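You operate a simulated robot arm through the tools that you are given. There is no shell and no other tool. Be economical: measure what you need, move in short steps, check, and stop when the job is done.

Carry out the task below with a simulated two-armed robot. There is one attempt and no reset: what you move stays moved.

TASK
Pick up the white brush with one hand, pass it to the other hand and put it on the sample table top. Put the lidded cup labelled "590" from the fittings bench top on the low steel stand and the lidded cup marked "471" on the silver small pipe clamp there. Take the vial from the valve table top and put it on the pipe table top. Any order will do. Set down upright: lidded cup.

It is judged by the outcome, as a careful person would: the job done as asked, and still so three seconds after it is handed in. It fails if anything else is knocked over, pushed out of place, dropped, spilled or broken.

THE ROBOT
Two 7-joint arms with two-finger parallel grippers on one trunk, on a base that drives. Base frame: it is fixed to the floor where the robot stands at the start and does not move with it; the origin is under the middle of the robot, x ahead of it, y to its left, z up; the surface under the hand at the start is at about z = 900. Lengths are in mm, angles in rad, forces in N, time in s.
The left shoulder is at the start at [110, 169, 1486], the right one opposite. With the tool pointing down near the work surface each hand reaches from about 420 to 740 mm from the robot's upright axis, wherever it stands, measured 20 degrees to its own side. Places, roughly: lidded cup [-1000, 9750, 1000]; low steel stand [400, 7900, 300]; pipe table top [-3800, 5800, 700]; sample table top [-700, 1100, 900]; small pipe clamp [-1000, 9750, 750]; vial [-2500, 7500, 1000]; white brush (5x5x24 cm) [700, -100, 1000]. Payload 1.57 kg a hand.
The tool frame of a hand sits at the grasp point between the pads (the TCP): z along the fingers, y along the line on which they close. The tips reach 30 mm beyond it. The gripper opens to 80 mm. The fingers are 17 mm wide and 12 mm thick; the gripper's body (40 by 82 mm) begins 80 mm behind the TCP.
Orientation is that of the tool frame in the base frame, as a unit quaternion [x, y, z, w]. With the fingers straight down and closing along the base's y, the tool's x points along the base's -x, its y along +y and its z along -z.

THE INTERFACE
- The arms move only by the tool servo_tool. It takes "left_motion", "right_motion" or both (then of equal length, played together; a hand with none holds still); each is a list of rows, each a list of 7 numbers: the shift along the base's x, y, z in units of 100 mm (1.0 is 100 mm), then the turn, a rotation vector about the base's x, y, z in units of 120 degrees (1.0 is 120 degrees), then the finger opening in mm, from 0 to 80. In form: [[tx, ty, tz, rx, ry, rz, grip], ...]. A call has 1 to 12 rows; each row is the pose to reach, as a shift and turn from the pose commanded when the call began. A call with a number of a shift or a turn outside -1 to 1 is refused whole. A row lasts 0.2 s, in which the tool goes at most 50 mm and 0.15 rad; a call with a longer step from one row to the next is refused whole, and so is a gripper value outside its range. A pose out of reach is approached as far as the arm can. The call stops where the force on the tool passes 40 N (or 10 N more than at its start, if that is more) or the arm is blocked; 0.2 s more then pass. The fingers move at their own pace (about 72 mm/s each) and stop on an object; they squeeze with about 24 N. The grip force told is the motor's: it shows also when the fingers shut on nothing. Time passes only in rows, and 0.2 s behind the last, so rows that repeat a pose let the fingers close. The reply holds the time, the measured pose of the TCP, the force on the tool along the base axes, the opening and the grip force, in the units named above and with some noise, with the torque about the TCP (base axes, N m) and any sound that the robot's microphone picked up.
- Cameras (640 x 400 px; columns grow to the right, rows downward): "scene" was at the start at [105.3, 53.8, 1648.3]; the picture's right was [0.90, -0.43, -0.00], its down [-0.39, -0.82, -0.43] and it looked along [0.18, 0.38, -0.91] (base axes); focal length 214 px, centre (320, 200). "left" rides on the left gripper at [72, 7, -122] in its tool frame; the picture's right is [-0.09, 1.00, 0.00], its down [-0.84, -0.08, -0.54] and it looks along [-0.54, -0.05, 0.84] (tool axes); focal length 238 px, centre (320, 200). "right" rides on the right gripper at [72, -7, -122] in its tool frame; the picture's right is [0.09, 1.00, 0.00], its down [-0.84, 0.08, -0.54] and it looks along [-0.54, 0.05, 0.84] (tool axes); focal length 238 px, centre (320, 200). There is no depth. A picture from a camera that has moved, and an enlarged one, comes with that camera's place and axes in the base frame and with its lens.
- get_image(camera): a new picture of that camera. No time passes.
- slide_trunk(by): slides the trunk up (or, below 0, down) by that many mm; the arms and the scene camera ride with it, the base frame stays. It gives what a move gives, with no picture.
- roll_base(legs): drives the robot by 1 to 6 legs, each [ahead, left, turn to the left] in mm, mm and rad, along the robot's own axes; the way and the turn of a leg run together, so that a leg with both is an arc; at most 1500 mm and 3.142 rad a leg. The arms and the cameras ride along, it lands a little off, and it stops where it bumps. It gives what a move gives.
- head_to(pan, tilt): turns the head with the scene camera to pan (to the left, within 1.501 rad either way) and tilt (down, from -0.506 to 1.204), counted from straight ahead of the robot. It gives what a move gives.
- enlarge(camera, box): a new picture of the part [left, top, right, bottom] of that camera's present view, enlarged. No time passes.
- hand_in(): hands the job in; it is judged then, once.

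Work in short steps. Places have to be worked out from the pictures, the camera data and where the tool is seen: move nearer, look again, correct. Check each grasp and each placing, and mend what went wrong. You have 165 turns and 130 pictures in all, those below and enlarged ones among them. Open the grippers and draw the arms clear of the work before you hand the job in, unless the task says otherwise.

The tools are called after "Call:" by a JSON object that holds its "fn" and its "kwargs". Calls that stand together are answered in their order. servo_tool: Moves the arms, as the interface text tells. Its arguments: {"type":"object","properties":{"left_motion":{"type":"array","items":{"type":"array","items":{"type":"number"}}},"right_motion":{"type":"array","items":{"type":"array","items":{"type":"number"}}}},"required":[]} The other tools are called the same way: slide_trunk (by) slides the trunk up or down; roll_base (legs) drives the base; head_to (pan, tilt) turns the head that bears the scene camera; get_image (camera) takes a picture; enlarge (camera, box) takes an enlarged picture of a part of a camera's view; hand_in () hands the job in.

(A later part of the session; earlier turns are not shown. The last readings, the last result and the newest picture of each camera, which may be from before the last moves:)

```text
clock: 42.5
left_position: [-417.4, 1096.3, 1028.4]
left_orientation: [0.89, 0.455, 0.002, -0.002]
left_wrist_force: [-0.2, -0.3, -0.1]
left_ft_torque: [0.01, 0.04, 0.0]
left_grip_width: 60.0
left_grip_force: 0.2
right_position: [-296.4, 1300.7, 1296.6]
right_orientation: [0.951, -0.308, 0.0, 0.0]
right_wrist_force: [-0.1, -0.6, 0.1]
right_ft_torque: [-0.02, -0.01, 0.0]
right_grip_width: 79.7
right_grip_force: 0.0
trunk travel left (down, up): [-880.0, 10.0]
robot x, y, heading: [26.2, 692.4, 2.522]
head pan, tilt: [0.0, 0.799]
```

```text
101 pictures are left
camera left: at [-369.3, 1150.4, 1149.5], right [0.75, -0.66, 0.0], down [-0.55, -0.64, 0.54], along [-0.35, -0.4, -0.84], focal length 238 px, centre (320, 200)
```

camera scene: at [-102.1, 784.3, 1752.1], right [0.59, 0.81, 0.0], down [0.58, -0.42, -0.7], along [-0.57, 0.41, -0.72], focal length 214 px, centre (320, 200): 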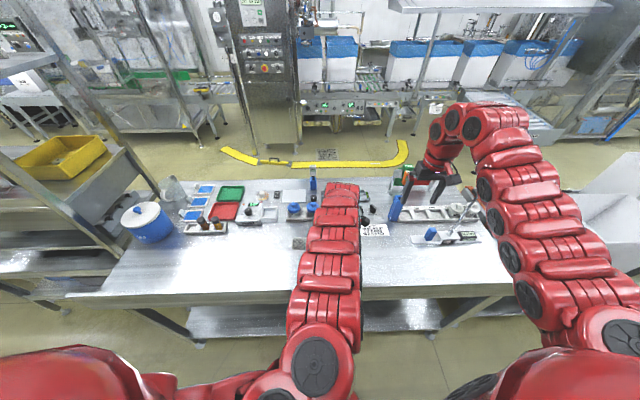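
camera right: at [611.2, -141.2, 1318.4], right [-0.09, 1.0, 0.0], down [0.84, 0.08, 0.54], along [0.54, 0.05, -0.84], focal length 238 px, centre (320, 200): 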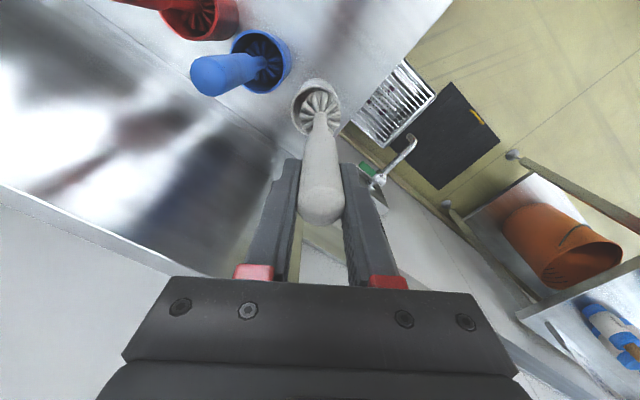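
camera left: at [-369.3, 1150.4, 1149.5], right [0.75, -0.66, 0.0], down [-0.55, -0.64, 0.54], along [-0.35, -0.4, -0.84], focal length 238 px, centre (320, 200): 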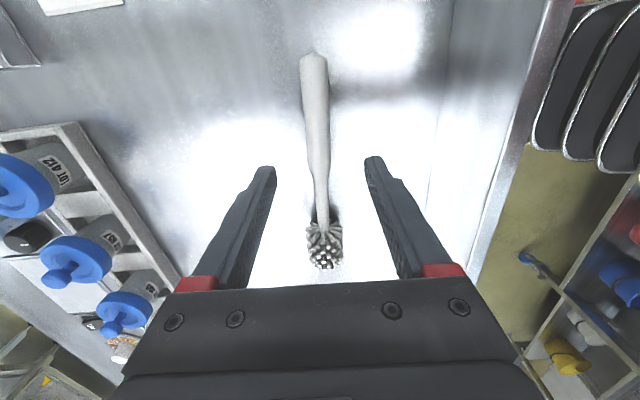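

The brush lies flat on the sample table. I raise the left hand, back off a little, and turn right to face down the aisle (heading ≈0.96).

Call:
{"fn": "servo_tool", "kwargs": {"left_motion": [[0, 0, 0.4, 0, 0, 0, 60], [0, 0, 0.8, 0, 0, 0, 60], [0, 0, 1.0, 0, 0, 0, 60]]}}

Call:
{"fn": "servo_tool", "kwargs": {"left_motion": [[0, 0, 0.4, 0, 0, 0, 60], [0, 0, 0.8, 0, 0, 0, 60], [0, 0, 1.0, 0, 0, 0, 60]]}}

Call:
{"fn": "roll_base", "kwargs": {"legs": [[-100, 0, 0], [0, 0, -1.0]]}}

Call:
{"fn": "get_image", "kwargs": {"camera": "scene"}}

```text
clock: 43.3
left_position: [-419.8, 1095.8, 1127.1]
left_orientation: [0.89, 0.457, 0.001, -0.002]
left_wrist_force: [0.5, -0.1, -0.7]
left_ft_torque: [0.02, -0.01, 0.0]
left_grip_width: 59.9
left_grip_force: 0.0
right_position: [-298.5, 1301.6, 1295.5]
right_orientation: [0.951, -0.308, 0.0, 0.0]
right_wrist_force: [0.7, -0.5, -0.2]
right_ft_torque: [-0.01, -0.01, -0.03]
right_grip_width: 80.0
right_grip_force: 0.1
trunk travel left (down, up): [-880.0, 10.0]
robot x, y, heading: [33.2, 692.2, 2.515]
head pan, tilt: [0.0, 0.799]
```

```text
clock: 44.1
left_position: [-418.2, 1096.6, 1226.1]
left_orientation: [0.89, 0.456, 0.002, -0.002]
left_wrist_force: [0.0, -0.4, 0.8]
left_ft_torque: [0.0, 0.04, 0.0]
left_grip_width: 59.7
left_grip_force: 0.0
right_position: [-298.2, 1301.7, 1294.1]
right_orientation: [0.952, -0.307, 0.0, 0.0]
right_wrist_force: [-0.8, -0.2, 0.0]
right_ft_torque: [0.0, 0.01, 0.01]
right_grip_width: 79.8
right_grip_force: 0.1
trunk travel left (down, up): [-880.0, 10.0]
robot x, y, heading: [29.6, 693.5, 2.522]
head pan, tilt: [0.0, 0.799]
```

```text
clock: 47.7
left_position: [205.0, 1227.4, 1227.5]
left_orientation: [1.0, -0.023, 0.002, 0.0]
left_wrist_force: [0.4, -0.7, -0.3]
left_ft_torque: [-0.03, -0.02, 0.0]
left_grip_width: 60.2
left_grip_force: 0.0
right_position: [443.5, 1239.4, 1294.5]
right_orientation: [-0.691, 0.723, -0.001, 0.0]
right_wrist_force: [0.8, -0.6, -0.5]
right_ft_torque: [0.02, 0.03, -0.02]
right_grip_width: 80.1
right_grip_force: 0.0
trunk travel left (down, up): [-880.0, 10.0]
robot x, y, heading: [110.5, 628.8, 1.526]
head pan, tilt: [0.0, 0.799]
```

```text
100 pictures are left
camera scene: at [116.9, 792.1, 1752.0], right [1.0, -0.05, 0.0], down [-0.03, -0.72, -0.7], along [0.03, 0.7, -0.72], focal length 214 px, centre (320, 200)
```

scene: 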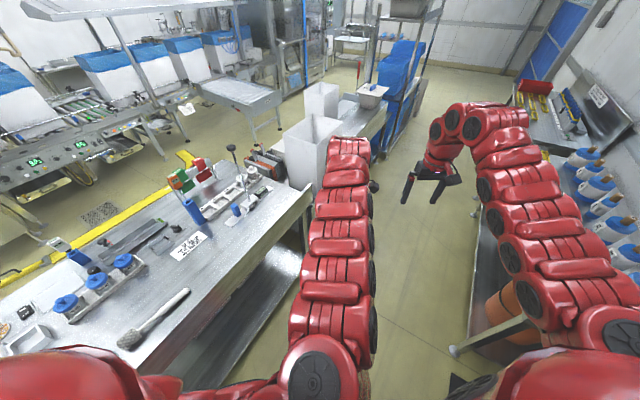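

The brush on the table looks fine. I turn further into the aisle direction, look up, and drive down it in moderate legs.

Call:
{"fn": "roll_base", "kwargs": {"legs": [[0, 0, -0.571]]}}

Call:
{"fn": "head_to", "kwargs": {"pan": 0.2, "tilt": 0.35}}

Call:
{"fn": "get_image", "kwargs": {"camera": "scene"}}

```text
clock: 49.7
left_position: [512.7, 1082.5, 1227.6]
left_orientation: [0.953, -0.304, 0.003, 0.001]
left_wrist_force: [-0.5, 0.2, -0.5]
left_ft_torque: [0.0, 0.02, 0.04]
left_grip_width: 60.0
left_grip_force: 0.1
right_position: [717.7, 962.6, 1295.2]
right_orientation: [-0.458, 0.889, 0.0, 0.001]
right_wrist_force: [0.8, 0.4, 0.0]
right_ft_torque: [0.02, 0.05, 0.0]
right_grip_width: 79.6
right_grip_force: 0.1
trunk travel left (down, up): [-880.0, 10.0]
robot x, y, heading: [113.8, 634.9, 0.958]
head pan, tilt: [0.0, 0.799]
```

```text
clock: 50.6
left_position: [512.9, 1080.4, 1226.5]
left_orientation: [0.953, -0.304, 0.002, 0.0]
left_wrist_force: [-0.3, 0.3, 0.3]
left_ft_torque: [0.02, 0.02, 0.03]
left_grip_width: 60.1
left_grip_force: 0.0
right_position: [719.2, 963.0, 1294.8]
right_orientation: [-0.458, 0.889, 0.0, 0.0]
right_wrist_force: [0.2, 0.0, -0.3]
right_ft_torque: [0.02, 0.0, -0.01]
right_grip_width: 80.0
right_grip_force: 0.1
trunk travel left (down, up): [-880.0, 10.0]
robot x, y, heading: [111.7, 635.0, 0.95]
head pan, tilt: [0.201, 0.351]
```

```text
99 pictures are left
camera scene: at [194.0, 781.5, 1791.6], right [0.91, -0.41, 0.0], down [-0.14, -0.31, -0.94], along [0.38, 0.86, -0.34], focal length 214 px, centre (320, 200)
```

scene: 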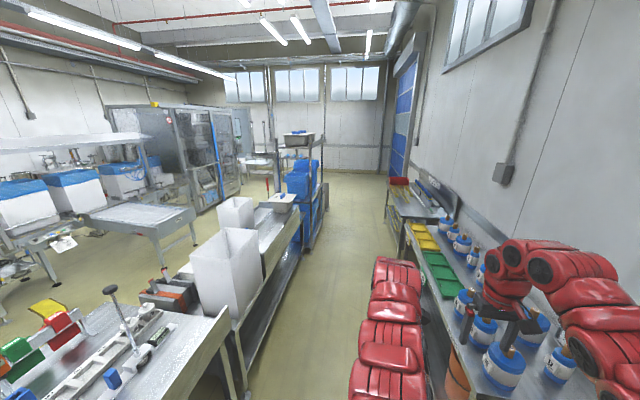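

The aisle is clear to the far wall. The targets lie at the far end and then to the left, so I shift slightly left and drive about 4 m down the aisle.

Call:
{"fn": "roll_base", "kwargs": {"legs": [[0, 150, 0], [1300, 0, 0], [1300, 0, 0], [1300, 0, 0]]}}

Call:
{"fn": "head_to", "kwargs": {"pan": 0.5, "tilt": 0.4}}

Call:
{"fn": "get_image", "kwargs": {"camera": "scene"}}

```text
clock: 70.3
left_position: [2675.9, 4319.7, 1227.0]
left_orientation: [0.952, -0.308, 0.002, 0.0]
left_wrist_force: [-0.1, 0.1, -1.0]
left_ft_torque: [0.0, 0.01, -0.01]
left_grip_width: 59.9
left_grip_force: 0.0
right_position: [2881.0, 4198.0, 1294.2]
right_orientation: [-0.455, 0.89, 0.0, 0.001]
right_wrist_force: [-0.8, 0.1, -0.2]
right_ft_torque: [0.03, 0.01, 0.01]
right_grip_width: 80.1
right_grip_force: 0.1
trunk travel left (down, up): [-880.0, 10.0]
robot x, y, heading: [2271.8, 3877.0, 0.948]
head pan, tilt: [0.201, 0.351]
```

```text
clock: 71.1
left_position: [2675.4, 4320.0, 1227.1]
left_orientation: [0.952, -0.306, 0.002, 0.0]
left_wrist_force: [-0.3, 0.5, 0.0]
left_ft_torque: [-0.02, -0.03, 0.0]
left_grip_width: 59.7
left_grip_force: 0.0
right_position: [2881.2, 4199.2, 1294.7]
right_orientation: [-0.456, 0.89, 0.001, 0.0]
right_wrist_force: [-0.5, 0.2, -0.2]
right_ft_torque: [0.01, 0.02, -0.03]
right_grip_width: 79.9
right_grip_force: 0.0
trunk travel left (down, up): [-880.0, 10.0]
robot x, y, heading: [2272.5, 3874.5, 0.951]
head pan, tilt: [0.499, 0.4]
```

```text
98 pictures are left
camera scene: at [2328.6, 4027.9, 1787.1], right [0.99, -0.13, 0.0], down [-0.05, -0.39, -0.92], along [0.12, 0.91, -0.39], focal length 214 px, centre (320, 200)
```

scene: 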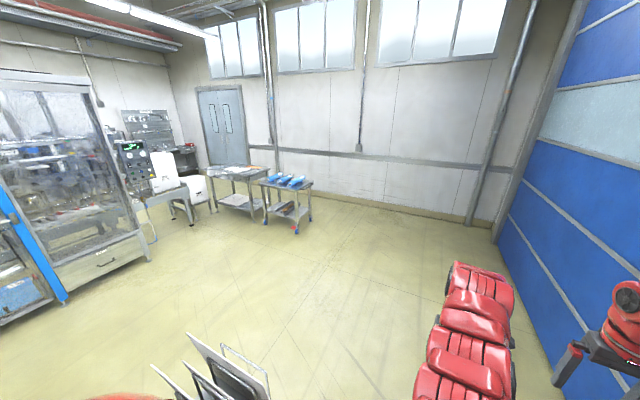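

I'm in an open area. The target bench and stand should be at the far left, so I enlarge that region.

Call:
{"fn": "enlarge", "kwargs": {"camera": "scene", "box": [80, 90, 330, 250]}}

```text
2.50 times, centred on (205, 170) of scene
camera zoom: at [2328.6, 4027.9, 1787.1], right [0.99, -0.13, 0.0], down [-0.05, -0.39, -0.92], along [0.12, 0.91, -0.39], focal length 536 px, centre (608, 275)
```

zoom: 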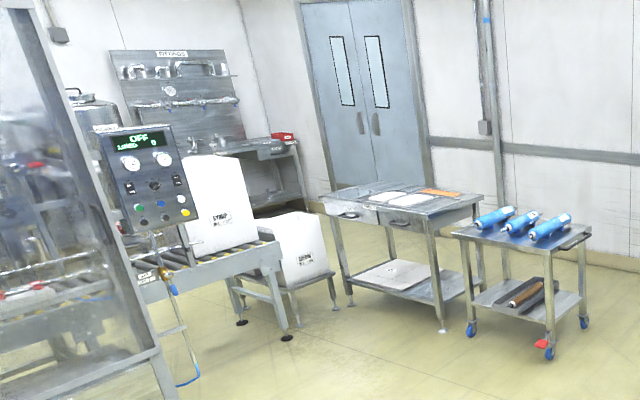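

The low stand sits between a conveyor end and a drawer table, and the fittings bench is against the back wall. I drive forward and turn left to face that corner to see the passage.

Call:
{"fn": "roll_base", "kwargs": {"legs": [[1400, 0, 0], [0, 0, 1.571], [1000, 0, 0]]}}

Call:
{"fn": "head_to", "kwargs": {"pan": 0.0, "tilt": 0.35}}

Call:
{"fn": "get_image", "kwargs": {"camera": "scene"}}

```text
clock: 86.7
left_position: [1806.4, 5982.3, 1227.4]
left_orientation: [0.886, 0.464, 0.001, -0.001]
left_wrist_force: [0.9, -0.4, 0.3]
left_ft_torque: [0.03, -0.01, 0.03]
left_grip_width: 59.9
left_grip_force: 0.1
right_position: [1922.0, 6189.3, 1293.8]
right_orientation: [0.955, -0.298, -0.001, 0.0]
right_wrist_force: [0.3, -0.1, -0.6]
right_ft_torque: [-0.04, 0.01, 0.01]
right_grip_width: 79.9
right_grip_force: 0.0
trunk travel left (down, up): [-880.0, 10.0]
robot x, y, heading: [2259.9, 5588.5, 2.536]
head pan, tilt: [0.499, 0.4]
```

```text
clock: 87.7
left_position: [1805.4, 5982.6, 1227.1]
left_orientation: [0.886, 0.464, 0.002, -0.002]
left_wrist_force: [-0.5, 0.1, 0.2]
left_ft_torque: [0.0, -0.03, -0.03]
left_grip_width: 59.7
left_grip_force: 0.1
right_position: [1922.0, 6190.0, 1293.9]
right_orientation: [0.955, -0.298, -0.001, 0.0]
right_wrist_force: [-0.1, 0.1, 0.2]
right_ft_torque: [0.02, 0.02, 0.0]
right_grip_width: 80.0
right_grip_force: 0.1
trunk travel left (down, up): [-880.0, 10.0]
robot x, y, heading: [2259.9, 5587.0, 2.537]
head pan, tilt: [0.0, 0.351]
```

```text
96 pictures are left
camera scene: at [2116.6, 5684.1, 1791.7], right [0.57, 0.82, 0.0], down [0.28, -0.2, -0.94], along [-0.77, 0.53, -0.34], focal length 214 px, centre (320, 200)
```

scene: 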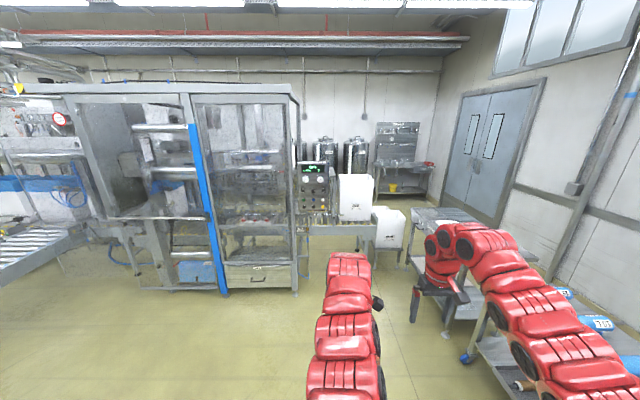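

Call:
{"fn": "enlarge", "kwargs": {"camera": "scene", "box": [290, 120, 450, 320]}}

```text
2.00 times, centred on (370, 220) of scene
camera zoom: at [2116.6, 5684.1, 1791.7], right [0.57, 0.82, 0.0], down [0.28, -0.2, -0.94], along [-0.77, 0.53, -0.34], focal length 429 px, centre (220, 160)
```

zoom: 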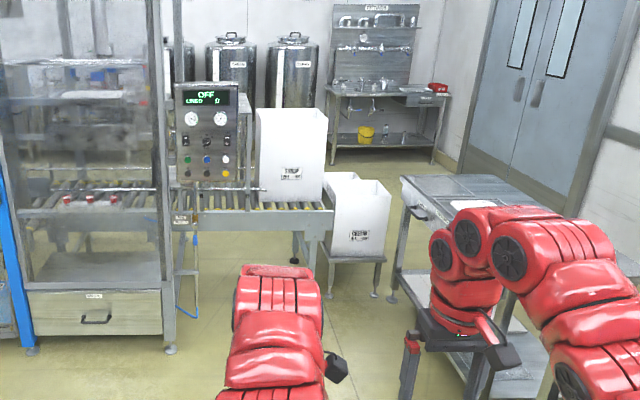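

The conveyor, stand and drawer table leave no gap there, but there seems to be a lane between the tables and the far wall. I sidestep right toward the far wall, staying short of the trolley, and look down that lane.

Call:
{"fn": "roll_base", "kwargs": {"legs": [[-150, -1000, 0], [0, -1000, 0]]}}

Call:
{"fn": "get_image", "kwargs": {"camera": "scene"}}

```text
clock: 97.7
left_position: [3081.3, 7533.6, 1226.4]
left_orientation: [0.888, 0.459, 0.002, -0.002]
left_wrist_force: [-0.2, 1.0, 0.1]
left_ft_torque: [-0.02, 0.0, 0.02]
left_grip_width: 60.0
left_grip_force: 0.0
right_position: [3199.8, 7738.6, 1295.4]
right_orientation: [0.953, -0.303, 0.0, 0.0]
right_wrist_force: [0.6, 0.4, -0.3]
right_ft_torque: [0.0, 0.03, -0.03]
right_grip_width: 80.1
right_grip_force: 0.0
trunk travel left (down, up): [-880.0, 10.0]
robot x, y, heading: [3530.6, 7134.6, 2.527]
head pan, tilt: [0.0, 0.351]
```

```text
94 pictures are left
camera scene: at [3389.1, 7231.2, 1791.7], right [0.58, 0.82, 0.0], down [0.28, -0.2, -0.94], along [-0.77, 0.54, -0.34], focal length 214 px, centre (320, 200)
```

scene: 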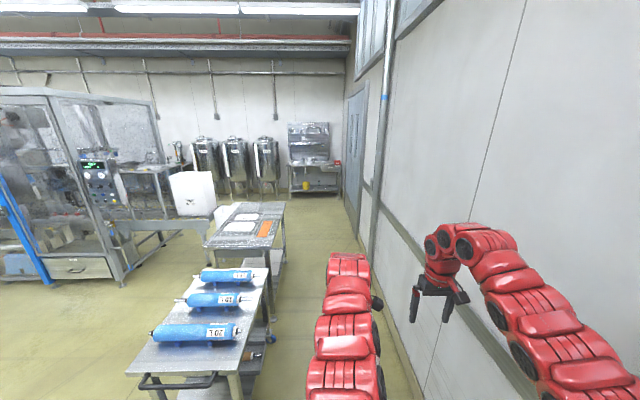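

A lane about 1 m wide runs along the wall. I shift 85 mm right to its centre and go ahead 1.6 m first.

Call:
{"fn": "roll_base", "kwargs": {"legs": [[0, -85, 0], [1500, 0, 0]]}}

Call:
{"fn": "get_image", "kwargs": {"camera": "scene"}}

```text
clock: 105.8
left_position: [1897.2, 8470.4, 1228.1]
left_orientation: [0.887, 0.462, 0.002, -0.002]
left_wrist_force: [-0.6, -0.8, 0.8]
left_ft_torque: [0.03, -0.02, 0.0]
left_grip_width: 60.1
left_grip_force: 0.0
right_position: [2015.2, 8675.4, 1294.6]
right_orientation: [0.954, -0.301, 0.0, 0.001]
right_wrist_force: [-0.4, 0.8, 0.1]
right_ft_torque: [0.01, 0.0, -0.02]
right_grip_width: 80.1
right_grip_force: 0.0
trunk travel left (down, up): [-880.0, 10.0]
robot x, y, heading: [2347.1, 8070.2, 2.535]
head pan, tilt: [0.0, 0.351]
```

```text
93 pictures are left
camera scene: at [2206.9, 8169.3, 1791.7], right [0.57, 0.82, 0.0], down [0.28, -0.2, -0.94], along [-0.77, 0.54, -0.34], focal length 214 px, centre (320, 200)
```

scene: 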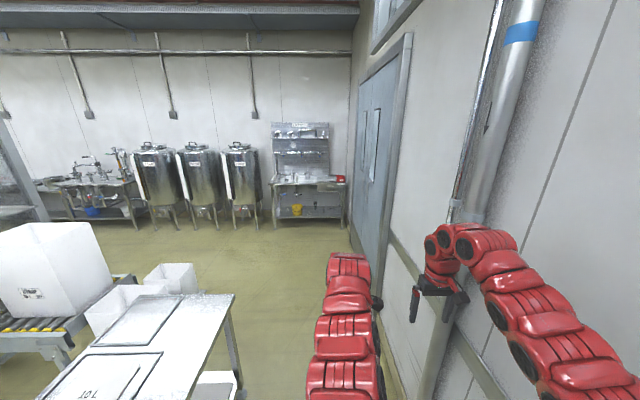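

The right hand is near a wall pipe, so I shift left 100 and then continue ahead.

Call:
{"fn": "roll_base", "kwargs": {"legs": [[0, 100, 0], [1300, 0, 0]]}}

Call:
{"fn": "get_image", "kwargs": {"camera": "scene"}}

```text
clock: 113.1
left_position: [772.0, 9139.3, 1228.2]
left_orientation: [0.888, 0.461, 0.002, -0.002]
left_wrist_force: [-0.7, 0.4, -0.1]
left_ft_torque: [-0.04, -0.03, 0.01]
left_grip_width: 60.0
left_grip_force: 0.1
right_position: [891.0, 9345.3, 1295.1]
right_orientation: [0.953, -0.302, 0.0, 0.0]
right_wrist_force: [-0.4, 0.3, 0.1]
right_ft_torque: [0.01, 0.0, 0.01]
right_grip_width: 79.8
right_grip_force: 0.1
trunk travel left (down, up): [-880.0, 10.0]
robot x, y, heading: [1224.9, 8739.4, 2.528]
head pan, tilt: [0.0, 0.351]
```

```text
92 pictures are left
camera scene: at [1081.2, 8838.9, 1791.8], right [0.58, 0.82, 0.0], down [0.28, -0.2, -0.94], along [-0.77, 0.54, -0.34], focal length 214 px, centre (320, 200)
```

scene: 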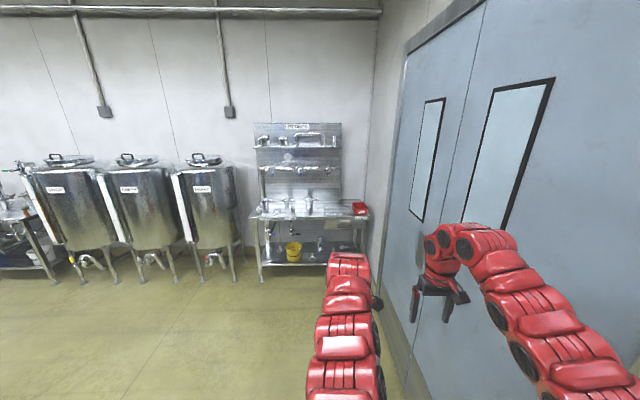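

Call:
{"fn": "enlarge", "kwargs": {"camera": "scene", "box": [240, 110, 380, 280]}}

```text
2.35 times, centred on (310, 195) of scene
camera zoom: at [1081.2, 8838.9, 1791.8], right [0.58, 0.82, 0.0], down [0.28, -0.2, -0.94], along [-0.77, 0.54, -0.34], focal length 505 px, centre (344, 212)
```

zoom: 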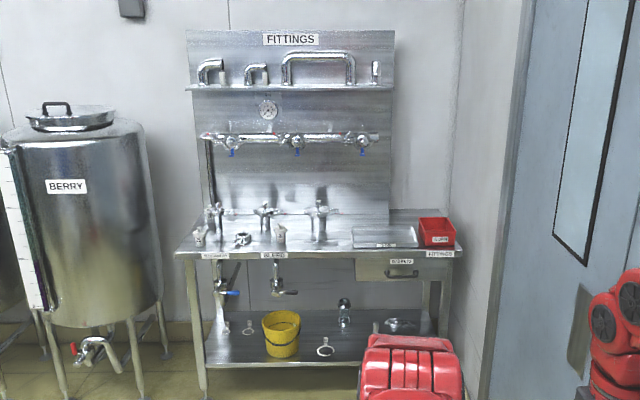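

I move up close to the bench, shifting left toward the cups.

Call:
{"fn": "roll_base", "kwargs": {"legs": [[1150, 300, 0]]}}

Call:
{"fn": "head_to", "kwargs": {"pan": 0.0, "tilt": 0.6}}

Call:
{"fn": "get_image", "kwargs": {"camera": "scene"}}

```text
clock: 119.2
left_position: [-346.8, 9564.1, 1228.5]
left_orientation: [0.888, 0.459, 0.002, -0.002]
left_wrist_force: [-0.2, 0.2, 0.2]
left_ft_torque: [-0.02, 0.01, 0.0]
left_grip_width: 60.1
left_grip_force: 0.1
right_position: [-227.5, 9769.5, 1294.5]
right_orientation: [0.953, -0.303, 0.0, 0.0]
right_wrist_force: [0.2, 0.1, -0.4]
right_ft_torque: [0.01, 0.01, 0.0]
right_grip_width: 79.9
right_grip_force: 0.0
trunk travel left (down, up): [-880.0, 10.0]
robot x, y, heading: [102.0, 9165.8, 2.524]
head pan, tilt: [0.0, 0.351]
```

```text
clock: 120.0
left_position: [-347.2, 9563.5, 1227.3]
left_orientation: [0.888, 0.459, 0.002, -0.002]
left_wrist_force: [-1.0, -0.1, -0.1]
left_ft_torque: [-0.02, -0.03, 0.0]
left_grip_width: 60.1
left_grip_force: 0.0
right_position: [-229.2, 9770.0, 1294.0]
right_orientation: [0.953, -0.302, 0.0, 0.0]
right_wrist_force: [-0.5, -0.4, -1.3]
right_ft_torque: [0.02, -0.01, -0.02]
right_grip_width: 80.0
right_grip_force: 0.1
trunk travel left (down, up): [-880.0, 10.0]
robot x, y, heading: [102.2, 9162.6, 2.525]
head pan, tilt: [0.0, 0.6]
```

```text
90 pictures are left
camera scene: at [-36.0, 9259.8, 1768.9], right [0.58, 0.82, 0.0], down [0.46, -0.33, -0.83], along [-0.67, 0.48, -0.56], focal length 214 px, centre (320, 200)
```

scene: 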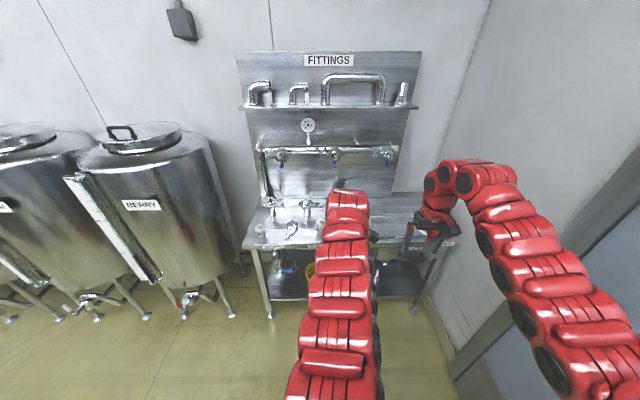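

Call:
{"fn": "enlarge", "kwargs": {"camera": "scene", "box": [240, 180, 360, 255]}}

Call:
{"fn": "get_image", "kwargs": {"camera": "left"}}

```text
5.33 times, centred on (300, 218) of scene
camera zoom: at [-36.0, 9259.8, 1768.9], right [0.58, 0.82, 0.0], down [0.46, -0.33, -0.83], along [-0.67, 0.48, -0.56], focal length 1144 px, centre (427, 107)
```

zoom: 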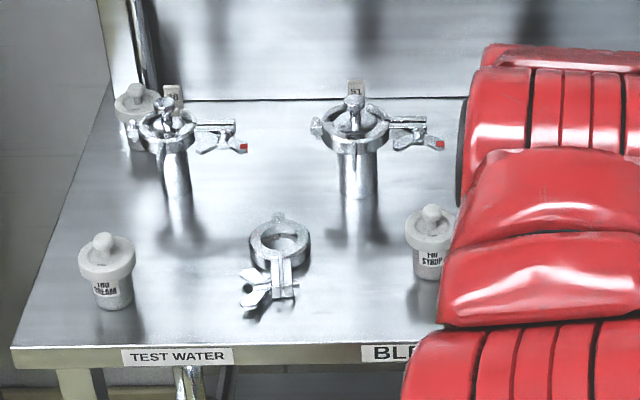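

```text
88 pictures are left
camera left: at [-300.3, 9618.3, 1348.8], right [0.76, -0.65, 0.0], down [-0.55, -0.64, 0.54], along [-0.35, -0.41, -0.84], focal length 238 px, centre (320, 200)
```

left: 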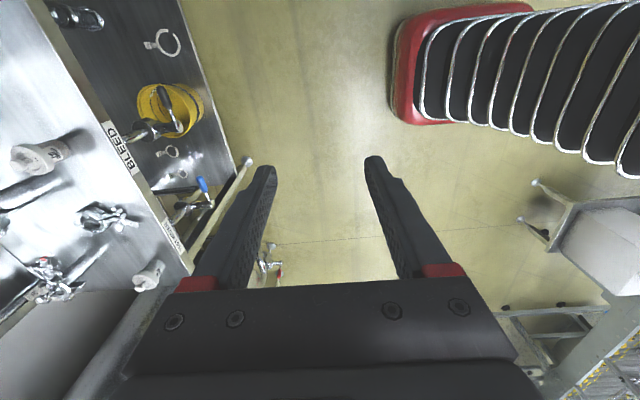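

I see three cups and a silver ring clamp on the bench top (surface z≈855). I rotate the left hand so its camera looks forward, then move the base left to read the labels.

Call:
{"fn": "servo_tool", "kwargs": {"left_motion": [[0, 0, 0, 0, 0, -0.07, 60], [0, 0, 0, 0, 0, -0.14, 60], [0, 0, 0, 0, 0, -0.21, 60], [0, 0, 0, 0, 0, -0.28, 60], [0, 0, 0, 0, 0, -0.35, 60], [0, 0, 0, 0, 0, -0.42, 60], [0, 0, 0, 0, 0, -0.49, 60], [0, 0, 0, 0, 0, -0.56, 60], [0, 0, 0, 0, 0, -0.63, 60], [0, 0, 0, 0, 0, -0.7, 60], [0, 0, 0, 0, 0, -0.75, 60], [0, 0, 0, 0, 0, -0.75, 60]]}}

Call:
{"fn": "roll_base", "kwargs": {"legs": [[0, 250, 0], [150, 0, 0]]}}

Call:
{"fn": "get_image", "kwargs": {"camera": "left"}}

Call:
{"fn": "get_image", "kwargs": {"camera": "scene"}}

```text
clock: 122.6
left_position: [-347.7, 9563.5, 1226.8]
left_orientation: [0.953, -0.304, 0.003, 0.0]
left_wrist_force: [0.2, -0.3, -0.2]
left_ft_torque: [0.01, -0.03, 0.0]
left_grip_width: 60.2
left_grip_force: 0.1
right_position: [-229.1, 9770.3, 1294.9]
right_orientation: [0.953, -0.303, 0.0, -0.001]
right_wrist_force: [0.0, 0.0, -0.4]
right_ft_torque: [0.07, -0.03, 0.01]
right_grip_width: 80.1
right_grip_force: 0.1
trunk travel left (down, up): [-880.0, 10.0]
robot x, y, heading: [99.8, 9163.0, 2.523]
head pan, tilt: [0.0, 0.6]
```

```text
clock: 125.4
left_position: [-614.2, 9445.0, 1228.7]
left_orientation: [0.953, -0.302, 0.003, 0.0]
left_wrist_force: [-0.8, 0.4, -0.8]
left_ft_torque: [0.0, 0.0, 0.01]
left_grip_width: 59.9
left_grip_force: 0.0
right_position: [-494.6, 9650.6, 1295.5]
right_orientation: [0.953, -0.303, -0.001, -0.001]
right_wrist_force: [-0.1, -0.1, 0.6]
right_ft_torque: [-0.01, 0.01, -0.02]
right_grip_width: 79.9
right_grip_force: 0.1
trunk travel left (down, up): [-880.0, 10.0]
robot x, y, heading: [-164.7, 9045.2, 2.525]
head pan, tilt: [0.0, 0.6]
```

```text
87 pictures are left
camera left: at [-559.0, 9397.8, 1350.0], right [-0.65, -0.76, 0.0], down [-0.64, 0.55, 0.54], along [-0.41, 0.35, -0.84], focal length 238 px, centre (320, 200)
```

left: 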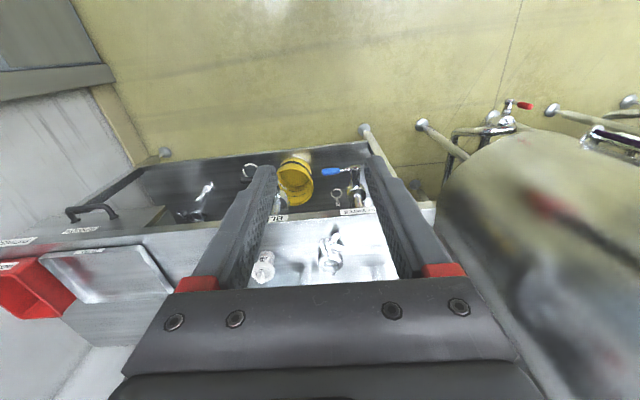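

```text
86 pictures are left
camera scene: at [-301.1, 9139.8, 1769.3], right [0.58, 0.82, 0.0], down [0.46, -0.33, -0.83], along [-0.67, 0.48, -0.56], focal length 214 px, centre (320, 200)
```

scene: 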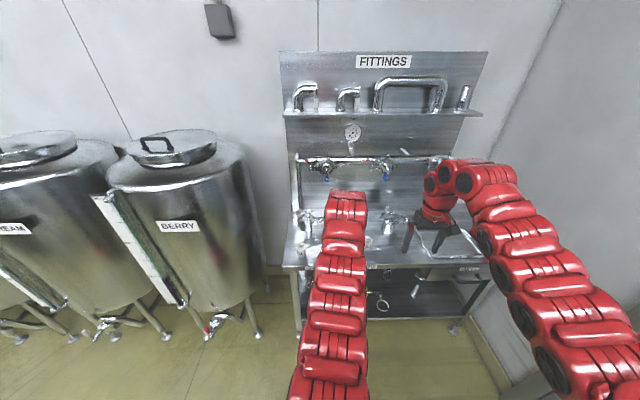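

The arm blocks the view, so I step right and enlarge the cup labels from there.

Call:
{"fn": "roll_base", "kwargs": {"legs": [[0, -330, 0]]}}

Call:
{"fn": "enlarge", "kwargs": {"camera": "scene", "box": [210, 180, 330, 255]}}

```text
clock: 127.5
left_position: [-427.7, 9712.6, 1226.8]
left_orientation: [0.953, -0.302, 0.004, -0.001]
left_wrist_force: [0.1, 0.2, 0.1]
left_ft_torque: [0.02, 0.0, -0.01]
left_grip_width: 60.3
left_grip_force: 0.0
right_position: [-308.6, 9917.4, 1295.5]
right_orientation: [0.953, -0.303, 0.0, -0.001]
right_wrist_force: [0.1, -0.5, 0.6]
right_ft_torque: [0.03, 0.01, 0.02]
right_grip_width: 79.9
right_grip_force: 0.0
trunk travel left (down, up): [-880.0, 10.0]
robot x, y, heading: [23.9, 9311.4, 2.526]
head pan, tilt: [0.0, 0.6]
```

```text
5.33 times, centred on (270, 218) of scene
camera zoom: at [-115.7, 9407.5, 1768.9], right [0.58, 0.82, 0.0], down [0.46, -0.33, -0.82], along [-0.67, 0.48, -0.57], focal length 1144 px, centre (587, 107)
```

zoom: 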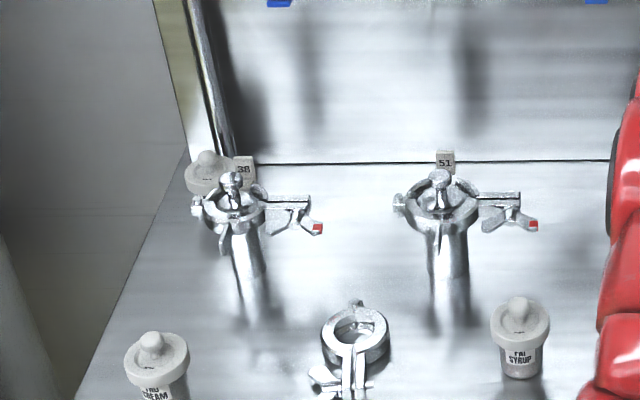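

Call:
{"fn": "enlarge", "kwargs": {"camera": "scene", "box": [225, 235, 265, 260]}}

Call:
{"fn": "enlarge", "kwargs": {"camera": "scene", "box": [290, 228, 330, 253]}}

Call:
{"fn": "enlarge", "kwargs": {"camera": "scene", "box": [230, 198, 280, 230]}}

```text
16.00 times, centred on (245, 248) of scene
camera zoom: at [-115.7, 9407.5, 1768.9], right [0.58, 0.82, 0.0], down [0.46, -0.33, -0.82], along [-0.67, 0.48, -0.57], focal length 3432 px, centre (1520, -560)
```

zoom: 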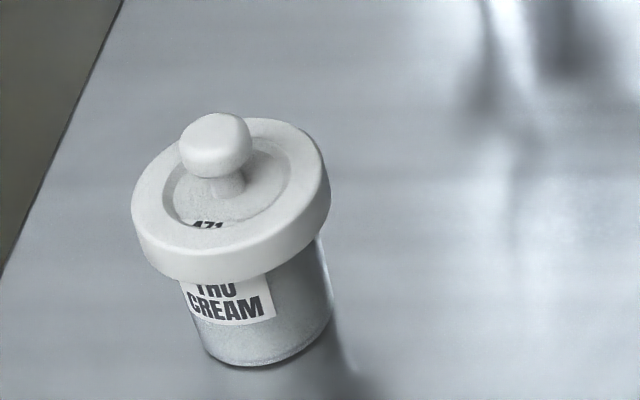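

```text
16.00 times, centred on (310, 240) of scene
camera zoom: at [-115.7, 9407.5, 1768.9], right [0.58, 0.82, 0.0], down [0.46, -0.33, -0.82], along [-0.67, 0.48, -0.57], focal length 3432 px, centre (480, -448)
```

zoom: 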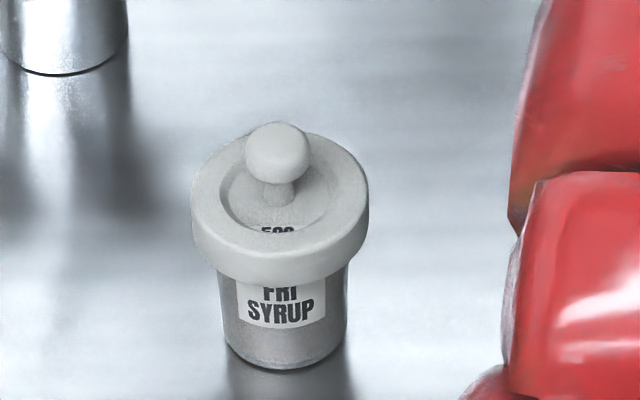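

```text
12.50 times, centred on (255, 214) of scene
camera zoom: at [-115.7, 9407.5, 1768.9], right [0.58, 0.82, 0.0], down [0.46, -0.33, -0.82], along [-0.67, 0.48, -0.57], focal length 2681 px, centre (1132, 25)
```

zoom: 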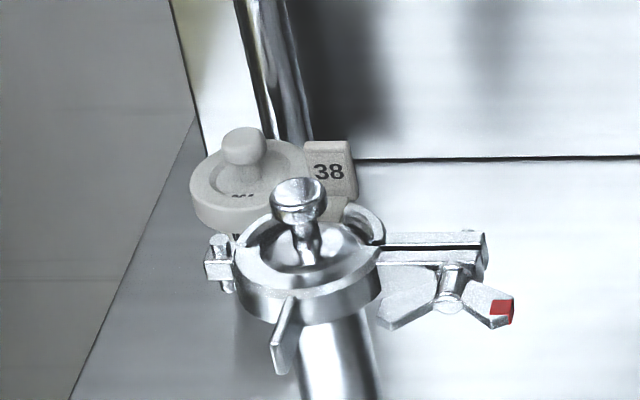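

The lid tags read 471 (front-left, CREAM) and 59x (SYRUP), with another cup behind. I'll grip the bodies horizontally under the lid. I back off, lower the trunk, pitch the left hand to point forward, and raise the right out of the way.

Call:
{"fn": "roll_base", "kwargs": {"legs": [[-300, 0, 0], [0, 370, 0]]}}

Call:
{"fn": "slide_trunk", "kwargs": {"by": -250}}

Call:
{"fn": "servo_tool", "kwargs": {"left_motion": [[0, 0, 0, 0.0405, 0.0573, 0, 80], [0, 0, 0, 0.081, 0.1146, 0, 80], [0, 0, 0, 0.1215, 0.172, 0, 80], [0, 0, 0, 0.162, 0.2292, 0, 80], [0, 0, 0, 0.2025, 0.2865, 0, 80], [0, 0, 0, 0.243, 0.344, 0, 80], [0, 0, 0, 0.2835, 0.401, 0, 80], [0, 0, 0, 0.324, 0.4584, 0, 80], [0, 0, 0, 0.3645, 0.5157, 0, 80], [0, 0, 0, 0.405, 0.573, 0, 80], [0, 0, 0, 0.433, 0.613, 0, 80], [0, 0, 0, 0.433, 0.613, 0, 80]], "right_motion": [[0, 0, 0.1, 0, 0, 0, 80], [0, 0, 0.2, 0, 0, 0, 80], [0, 0, 0.3, 0, 0, 0, 80], [0, 0, 0.4, 0, 0, 0, 80], [0, 0, 0.5, 0, 0, 0, 80], [0, 0, 0.6, 0, 0, 0, 80], [0, 0, 0.7, 0, 0, 0, 80], [0, 0, 0.8, 0, 0, 0, 80], [0, 0, 0.9, 0, 0, 0, 80], [0, 0, 1, 0, 0, 0, 80], [0, 0, 1, 0, 0, 0, 80], [0, 0, 1, 0, 0, 0, 80]]}}

Call:
{"fn": "get_image", "kwargs": {"camera": "left"}}

Call:
{"fn": "get_image", "kwargs": {"camera": "scene"}}

```text
clock: 131.5
left_position: [-391.5, 9240.3, 1227.5]
left_orientation: [0.954, -0.301, 0.002, 0.0]
left_wrist_force: [-0.3, 1.2, -0.4]
left_ft_torque: [-0.03, -0.01, -0.01]
left_grip_width: 60.1
left_grip_force: 0.1
right_position: [-274.0, 9444.3, 1293.9]
right_orientation: [0.953, -0.302, -0.001, -0.001]
right_wrist_force: [-0.3, 1.1, 0.5]
right_ft_torque: [0.03, 0.01, 0.0]
right_grip_width: 79.8
right_grip_force: 0.1
trunk travel left (down, up): [-880.0, 10.0]
robot x, y, heading: [59.4, 8838.8, 2.525]
head pan, tilt: [0.0, 0.6]
```

```text
clock: 134.1
left_position: [-392.7, 9238.9, 976.8]
left_orientation: [0.953, -0.302, 0.003, 0.0]
left_wrist_force: [-1.0, -0.1, 0.7]
left_ft_torque: [0.01, 0.01, -0.02]
left_grip_width: 60.0
left_grip_force: 0.0
right_position: [-274.8, 9443.5, 1045.4]
right_orientation: [0.953, -0.301, -0.001, 0.001]
right_wrist_force: [-0.5, 1.1, -0.7]
right_ft_torque: [0.01, 0.01, 0.02]
right_grip_width: 80.1
right_grip_force: 0.0
trunk travel left (down, up): [-630.0, 260.0]
robot x, y, heading: [58.9, 8839.8, 2.528]
head pan, tilt: [0.0, 0.6]
```

```text
clock: 136.7
left_position: [-393.1, 9237.2, 976.4]
left_orientation: [0.675, -0.215, -0.672, -0.216]
left_wrist_force: [-0.1, 0.3, 0.0]
left_ft_torque: [0.01, 0.0, -0.01]
left_grip_width: 80.0
left_grip_force: 0.1
left hand out of reach, approached as far as the arm can: row 1, 2, 3, 4
right_position: [-294.6, 9471.3, 1072.4]
right_orientation: [0.953, -0.302, -0.001, -0.001]
right_wrist_force: [1.1, -0.9, -0.5]
right_ft_torque: [0.01, -0.01, 0.02]
right_grip_width: 79.9
right_grip_force: 0.0
right hand out of reach, approached as far as the arm can: row 2, 3, 4, 5, 6, 7, 8, 9, 10, 11, 12
trunk travel left (down, up): [-630.0, 260.0]
robot x, y, heading: [58.1, 8838.6, 2.531]
head pan, tilt: [0.0, 0.6]
```

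```text
81 pictures are left
camera left: at [-296.4, 9161.8, 905.0], right [-0.58, -0.81, 0.09], down [0.48, -0.25, 0.84], along [-0.66, 0.53, 0.54], focal length 238 px, centre (320, 200)
```

left: 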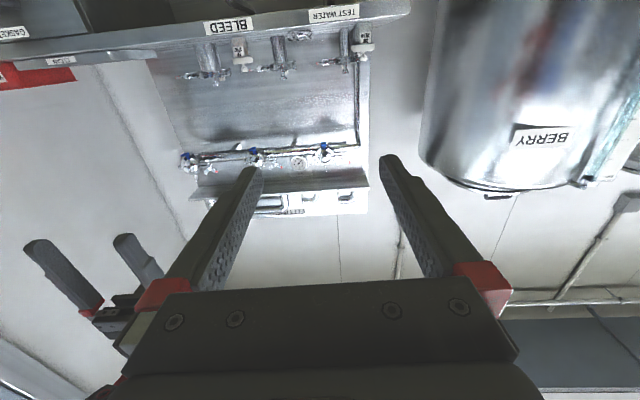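

```text
80 pictures are left
camera scene: at [-80.1, 8934.0, 1518.9], right [0.58, 0.82, 0.0], down [0.46, -0.33, -0.82], along [-0.67, 0.47, -0.57], focal length 214 px, centre (320, 200)
```

scene: 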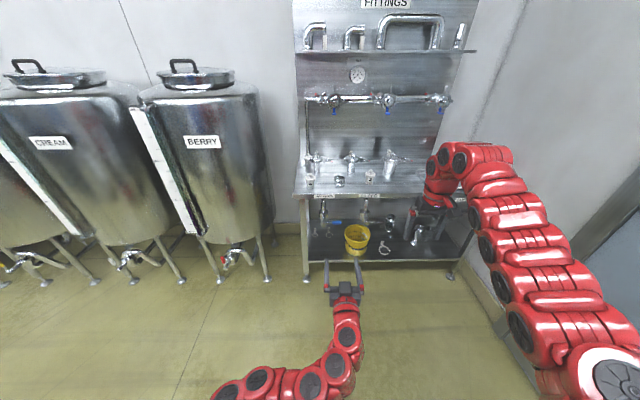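

The camera ended up underneath the hand, and I want it on top. I roll the hand 180° about its pointing axis, in two calls.

Call:
{"fn": "servo_tool", "kwargs": {"left_motion": [[0, 0, 0, 0.0573, -0.0405, 0, 80], [0, 0, 0, 0.1146, -0.081, 0, 80], [0, 0, 0, 0.172, -0.1215, 0, 80], [0, 0, 0, 0.2292, -0.162, 0, 80], [0, 0, 0, 0.2865, -0.2025, 0, 80], [0, 0, 0, 0.344, -0.243, 0, 80], [0, 0, 0, 0.401, -0.2835, 0, 80], [0, 0, 0, 0.4584, -0.324, 0, 80], [0, 0, 0, 0.5157, -0.3645, 0, 80], [0, 0, 0, 0.573, -0.405, 0, 80], [0, 0, 0, 0.613, -0.433, 0, 80], [0, 0, 0, 0.613, -0.433, 0, 80]]}}

Call:
{"fn": "servo_tool", "kwargs": {"left_motion": [[0, 0, 0, 0.0573, -0.0405, 0, 80], [0, 0, 0, 0.1146, -0.081, 0, 80], [0, 0, 0, 0.172, -0.1215, 0, 80], [0, 0, 0, 0.2292, -0.162, 0, 80], [0, 0, 0, 0.2865, -0.2025, 0, 80], [0, 0, 0, 0.344, -0.243, 0, 80], [0, 0, 0, 0.401, -0.2835, 0, 80], [0, 0, 0, 0.4584, -0.324, 0, 80], [0, 0, 0, 0.5157, -0.3645, 0, 80], [0, 0, 0, 0.573, -0.405, 0, 80], [0, 0, 0, 0.613, -0.433, 0, 80], [0, 0, 0, 0.613, -0.433, 0, 80]]}}

Call:
{"fn": "get_image", "kwargs": {"camera": "left"}}

```text
clock: 139.3
left_position: [-392.1, 9237.0, 975.5]
left_orientation: [-0.627, -0.326, 0.323, 0.63]
left_wrist_force: [-0.2, 0.4, 0.4]
left_ft_torque: [0.04, -0.04, -0.02]
left_grip_width: 80.1
left_grip_force: 0.1
right_position: [-295.1, 9469.9, 1072.6]
right_orientation: [0.954, -0.301, 0.0, 0.0]
right_wrist_force: [0.8, -0.7, 0.0]
right_ft_torque: [0.0, 0.01, 0.03]
right_grip_width: 80.1
right_grip_force: 0.1
trunk travel left (down, up): [-630.0, 260.0]
robot x, y, heading: [61.6, 8839.0, 2.526]
head pan, tilt: [0.0, 0.6]
```

```text
clock: 141.9
left_position: [-385.5, 9245.3, 1013.7]
left_orientation: [-0.254, -0.647, -0.23, 0.682]
left_wrist_force: [0.0, 0.7, 0.2]
left_ft_torque: [0.01, -0.01, 0.03]
left_grip_width: 79.9
left_grip_force: 0.0
left hand out of reach, approached as far as the arm can: row 6, 7, 8, 9, 10, 11
right_position: [-295.0, 9469.2, 1071.8]
right_orientation: [0.953, -0.301, 0.0, 0.0]
right_wrist_force: [1.0, -1.1, -0.6]
right_ft_torque: [0.0, 0.0, -0.01]
right_grip_width: 80.2
right_grip_force: 0.1
trunk travel left (down, up): [-630.0, 260.0]
robot x, y, heading: [60.5, 8837.1, 2.531]
head pan, tilt: [0.0, 0.6]
```

```text
79 pictures are left
camera left: at [-284.3, 9172.5, 1080.3], right [0.63, 0.76, -0.14], down [0.32, -0.42, -0.85], along [-0.71, 0.5, -0.51], focal length 238 px, centre (320, 200)
```

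left: 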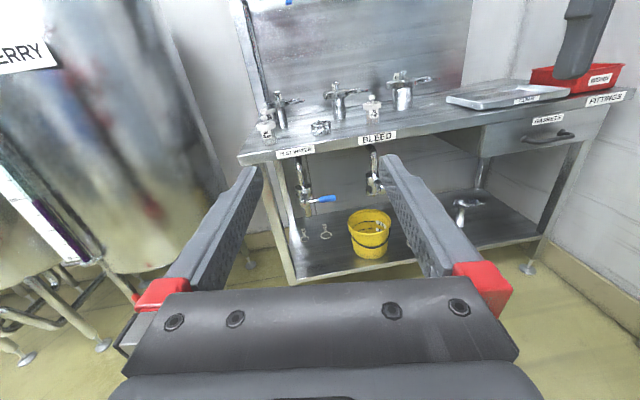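

The view is now good. I shift the hand left and down, letting the orientation finish, and look again.

Call:
{"fn": "servo_tool", "kwargs": {"left_motion": [[-0.15, -0.2, -0.15, 0, 0, 0, 80], [-0.3, -0.4, -0.3, 0, 0, 0, 80], [-0.45, -0.6, -0.45, 0, 0, 0, 80], [-0.577, -0.817, -0.5, 0, 0, 0, 80], [-0.577, -0.817, -0.5, 0, 0, 0, 80]]}}

Call:
{"fn": "enlarge", "kwargs": {"camera": "left", "box": [240, 40, 480, 190]}}

```text
clock: 143.1
left_position: [-449.8, 9156.5, 926.4]
left_orientation: [-0.212, -0.674, -0.214, 0.675]
left_wrist_force: [-0.8, -0.5, -0.6]
left_ft_torque: [-0.01, 0.02, 0.01]
left_grip_width: 79.8
left_grip_force: 0.1
left hand out of reach, approached as far as the arm can: row 1
right_position: [-293.8, 9468.7, 1072.8]
right_orientation: [0.953, -0.301, 0.0, 0.0]
right_wrist_force: [-0.3, -1.0, 0.8]
right_ft_torque: [-0.02, 0.01, 0.0]
right_grip_width: 80.1
right_grip_force: 0.1
trunk travel left (down, up): [-630.0, 260.0]
robot x, y, heading: [57.0, 8839.6, 2.53]
head pan, tilt: [0.0, 0.6]
```

```text
2.67 times, centred on (360, 115) of left
camera zoom: at [-346.0, 9091.0, 998.4], right [0.57, 0.81, -0.09], down [0.4, -0.37, -0.84], along [-0.72, 0.45, -0.54], focal length 636 px, centre (213, 427)
```

zoom: 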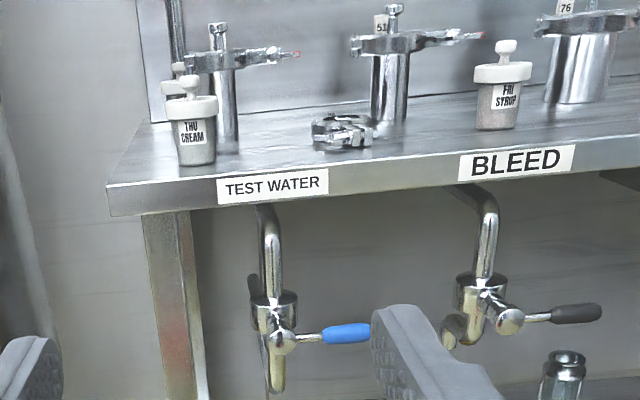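

Triangulation gives the bench top z≈865 and the 471 cup at (-997, 9517). I roll ahead 480 with a small left correction, then approach with the arm.

Call:
{"fn": "roll_base", "kwargs": {"legs": [[480, 24, 0]]}}

Call:
{"fn": "get_image", "kwargs": {"camera": "left"}}

Call:
{"fn": "enlarge", "kwargs": {"camera": "left", "box": [280, 60, 480, 185]}}

```text
clock: 146.0
left_position: [-853.6, 9411.6, 927.0]
left_orientation: [-0.212, -0.674, -0.216, 0.674]
left_wrist_force: [-0.7, 0.0, -0.1]
left_ft_torque: [-0.01, 0.01, -0.01]
left_grip_width: 80.0
left_grip_force: 0.1
right_position: [-698.0, 9725.9, 1072.0]
right_orientation: [0.953, -0.302, 0.0, 0.0]
right_wrist_force: [1.1, 0.2, 0.0]
right_ft_torque: [0.0, 0.01, 0.03]
right_grip_width: 80.3
right_grip_force: 0.1
trunk travel left (down, up): [-630.0, 260.0]
robot x, y, heading: [-346.3, 9092.7, 2.529]
head pan, tilt: [0.0, 0.6]
```

```text
77 pictures are left
camera left: at [-750.5, 9346.6, 998.3], right [0.57, 0.81, -0.09], down [0.4, -0.37, -0.84], along [-0.72, 0.45, -0.54], focal length 238 px, centre (320, 200)
```

left: 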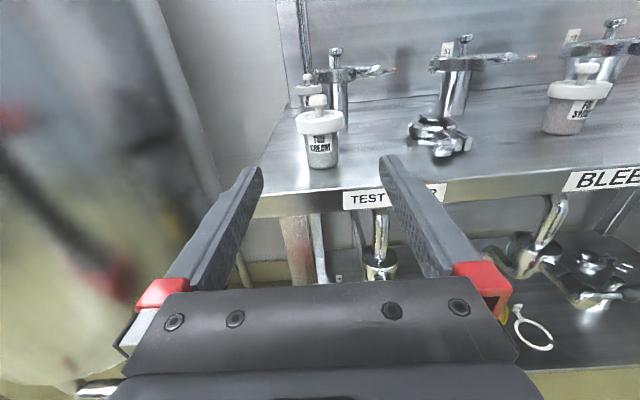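

```text
3.20 times, centred on (380, 122) of left
camera zoom: at [-750.5, 9346.6, 998.3], right [0.57, 0.81, -0.09], down [0.4, -0.37, -0.84], along [-0.72, 0.45, -0.54], focal length 763 px, centre (128, 448)
```

zoom: 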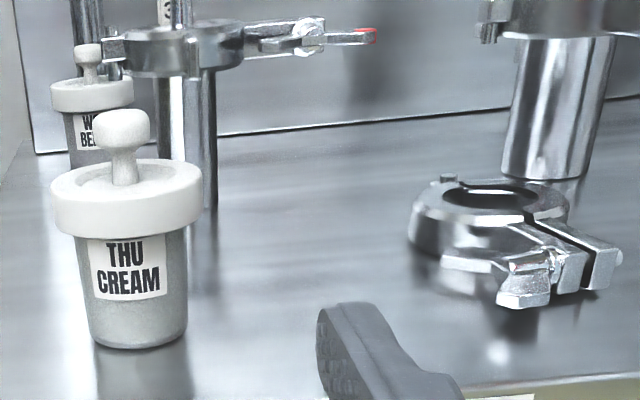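

The 471 cup is at (-1000, 9516), dead ahead of the hand by 180 mm. I lower to z=893 and advance partway.

Call:
{"fn": "servo_tool", "kwargs": {"left_motion": [[0, 0, -0.34, 0, 0, 0, 80], [-0.25, 0.18, -0.34, 0, 0, 0, 80], [-0.5, 0.36, -0.34, 0, 0, 0, 80], [-0.75, 0.53, -0.34, 0, 0, 0, 80], [-0.75, 0.53, -0.34, 0, 0, 0, 80]]}}

Call:
{"fn": "get_image", "kwargs": {"camera": "left"}}

```text
clock: 147.2
left_position: [-929.8, 9465.3, 892.9]
left_orientation: [-0.212, -0.673, -0.216, 0.675]
left_wrist_force: [0.4, 1.5, 0.5]
left_ft_torque: [-0.02, -0.01, 0.03]
left_grip_width: 80.1
left_grip_force: 0.0
right_position: [-698.0, 9725.9, 1071.9]
right_orientation: [0.953, -0.302, -0.001, 0.0]
right_wrist_force: [0.3, -0.4, 0.5]
right_ft_torque: [-0.01, 0.04, -0.03]
right_grip_width: 80.0
right_grip_force: 0.1
trunk travel left (down, up): [-630.0, 260.0]
robot x, y, heading: [-343.5, 9090.6, 2.531]
head pan, tilt: [0.0, 0.6]
```

```text
75 pictures are left
camera left: at [-825.6, 9399.4, 964.6], right [0.57, 0.81, -0.09], down [0.4, -0.37, -0.84], along [-0.72, 0.45, -0.54], focal length 238 px, centre (320, 200)
```

left: 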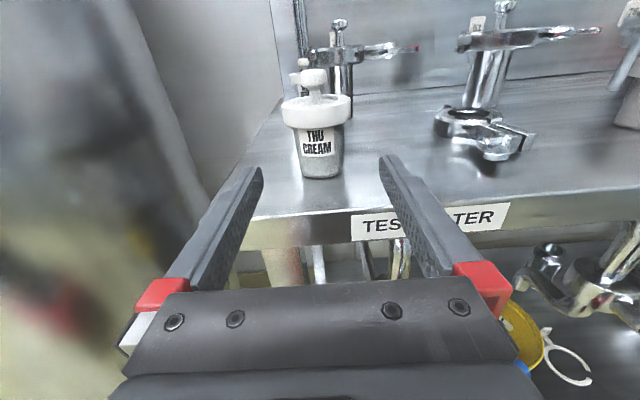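

Still centred. I advance the last 84 mm.

Call:
{"fn": "servo_tool", "kwargs": {"left_motion": [[-0.2, 0.14, 0, 0, 0, 0, 80], [-0.4, 0.28, 0, 0, 0, 0, 80], [-0.6, 0.42, 0, 0, 0, 0, 80], [-0.69, 0.48, 0, 0, 0, 0, 80], [-0.69, 0.48, 0, 0, 0, 0, 80]]}}

Call:
{"fn": "get_image", "kwargs": {"camera": "left"}}

```text
clock: 148.4
left_position: [-997.4, 9513.0, 893.8]
left_orientation: [-0.21, -0.673, -0.217, 0.675]
left_wrist_force: [-0.3, -0.7, 0.5]
left_ft_torque: [-0.02, 0.0, -0.03]
left_grip_width: 80.4
left_grip_force: 0.1
right_position: [-698.3, 9725.4, 1072.7]
right_orientation: [0.953, -0.302, 0.0, 0.0]
right_wrist_force: [-0.2, 0.3, 0.4]
right_ft_torque: [-0.01, -0.01, 0.01]
right_grip_width: 80.1
right_grip_force: 0.0
trunk travel left (down, up): [-630.0, 260.0]
robot x, y, heading: [-345.1, 9093.8, 2.525]
head pan, tilt: [0.0, 0.6]
```

```text
74 pictures are left
camera left: at [-894.6, 9447.8, 964.3], right [0.57, 0.81, -0.09], down [0.4, -0.37, -0.84], along [-0.72, 0.45, -0.54], focal length 238 px, centre (320, 200)
```

left: 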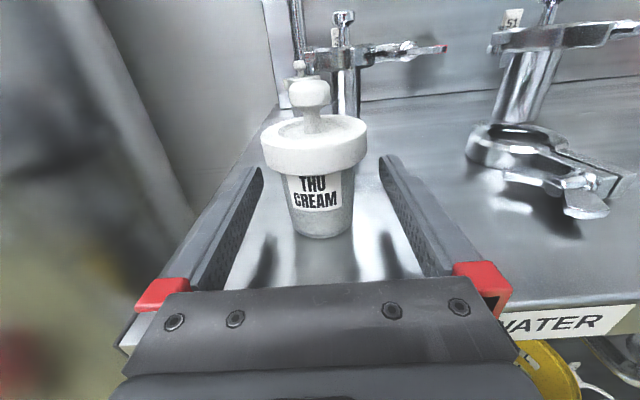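

The cup body sits between the pads below the lid. I close and lift slightly.

Call:
{"fn": "servo_tool", "kwargs": {"left_motion": [[0, 0, 0, 0, 0, 0, 30], [0, 0, 0, 0, 0, 0, 30], [0, 0, 0, 0, 0, 0, 30], [0, 0, 0, 0, 0, 0, 30], [0, 0, 0.15, 0, 0, 0, 30], [0, 0, 0.3, 0, 0, 0, 30], [0, 0, 0.5, 0, 0, 0, 30], [0, 0, 0.7, 0, 0, 0, 30]]}}

Call:
{"fn": "get_image", "kwargs": {"camera": "left"}}

```text
clock: 150.2
left_position: [-997.7, 9512.3, 964.5]
left_orientation: [-0.212, -0.673, -0.215, 0.675]
left_wrist_force: [-0.3, -0.8, -0.8]
left_ft_torque: [0.01, 0.01, -0.04]
left_grip_width: 47.5
left_grip_force: 24.5
right_position: [-698.2, 9725.0, 1071.7]
right_orientation: [0.953, -0.302, 0.0, 0.001]
right_wrist_force: [0.0, 0.4, -0.2]
right_ft_torque: [0.0, 0.0, 0.0]
right_grip_width: 79.9
right_grip_force: 0.0
trunk travel left (down, up): [-630.0, 260.0]
robot x, y, heading: [-343.7, 9094.1, 2.529]
head pan, tilt: [0.0, 0.6]
```

```text
73 pictures are left
camera left: at [-893.4, 9447.5, 1035.1], right [0.57, 0.81, -0.09], down [0.4, -0.37, -0.84], along [-0.72, 0.45, -0.54], focal length 238 px, centre (320, 200)
```

left: 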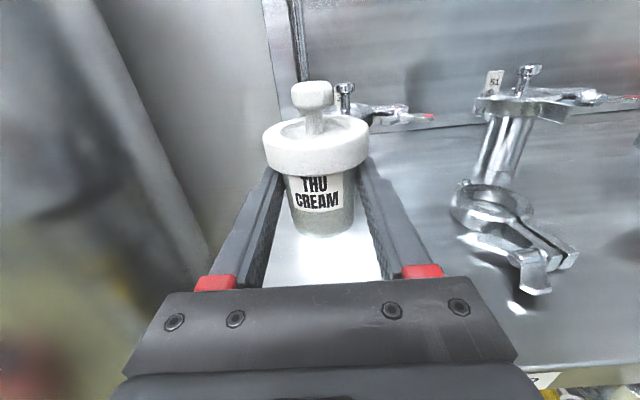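

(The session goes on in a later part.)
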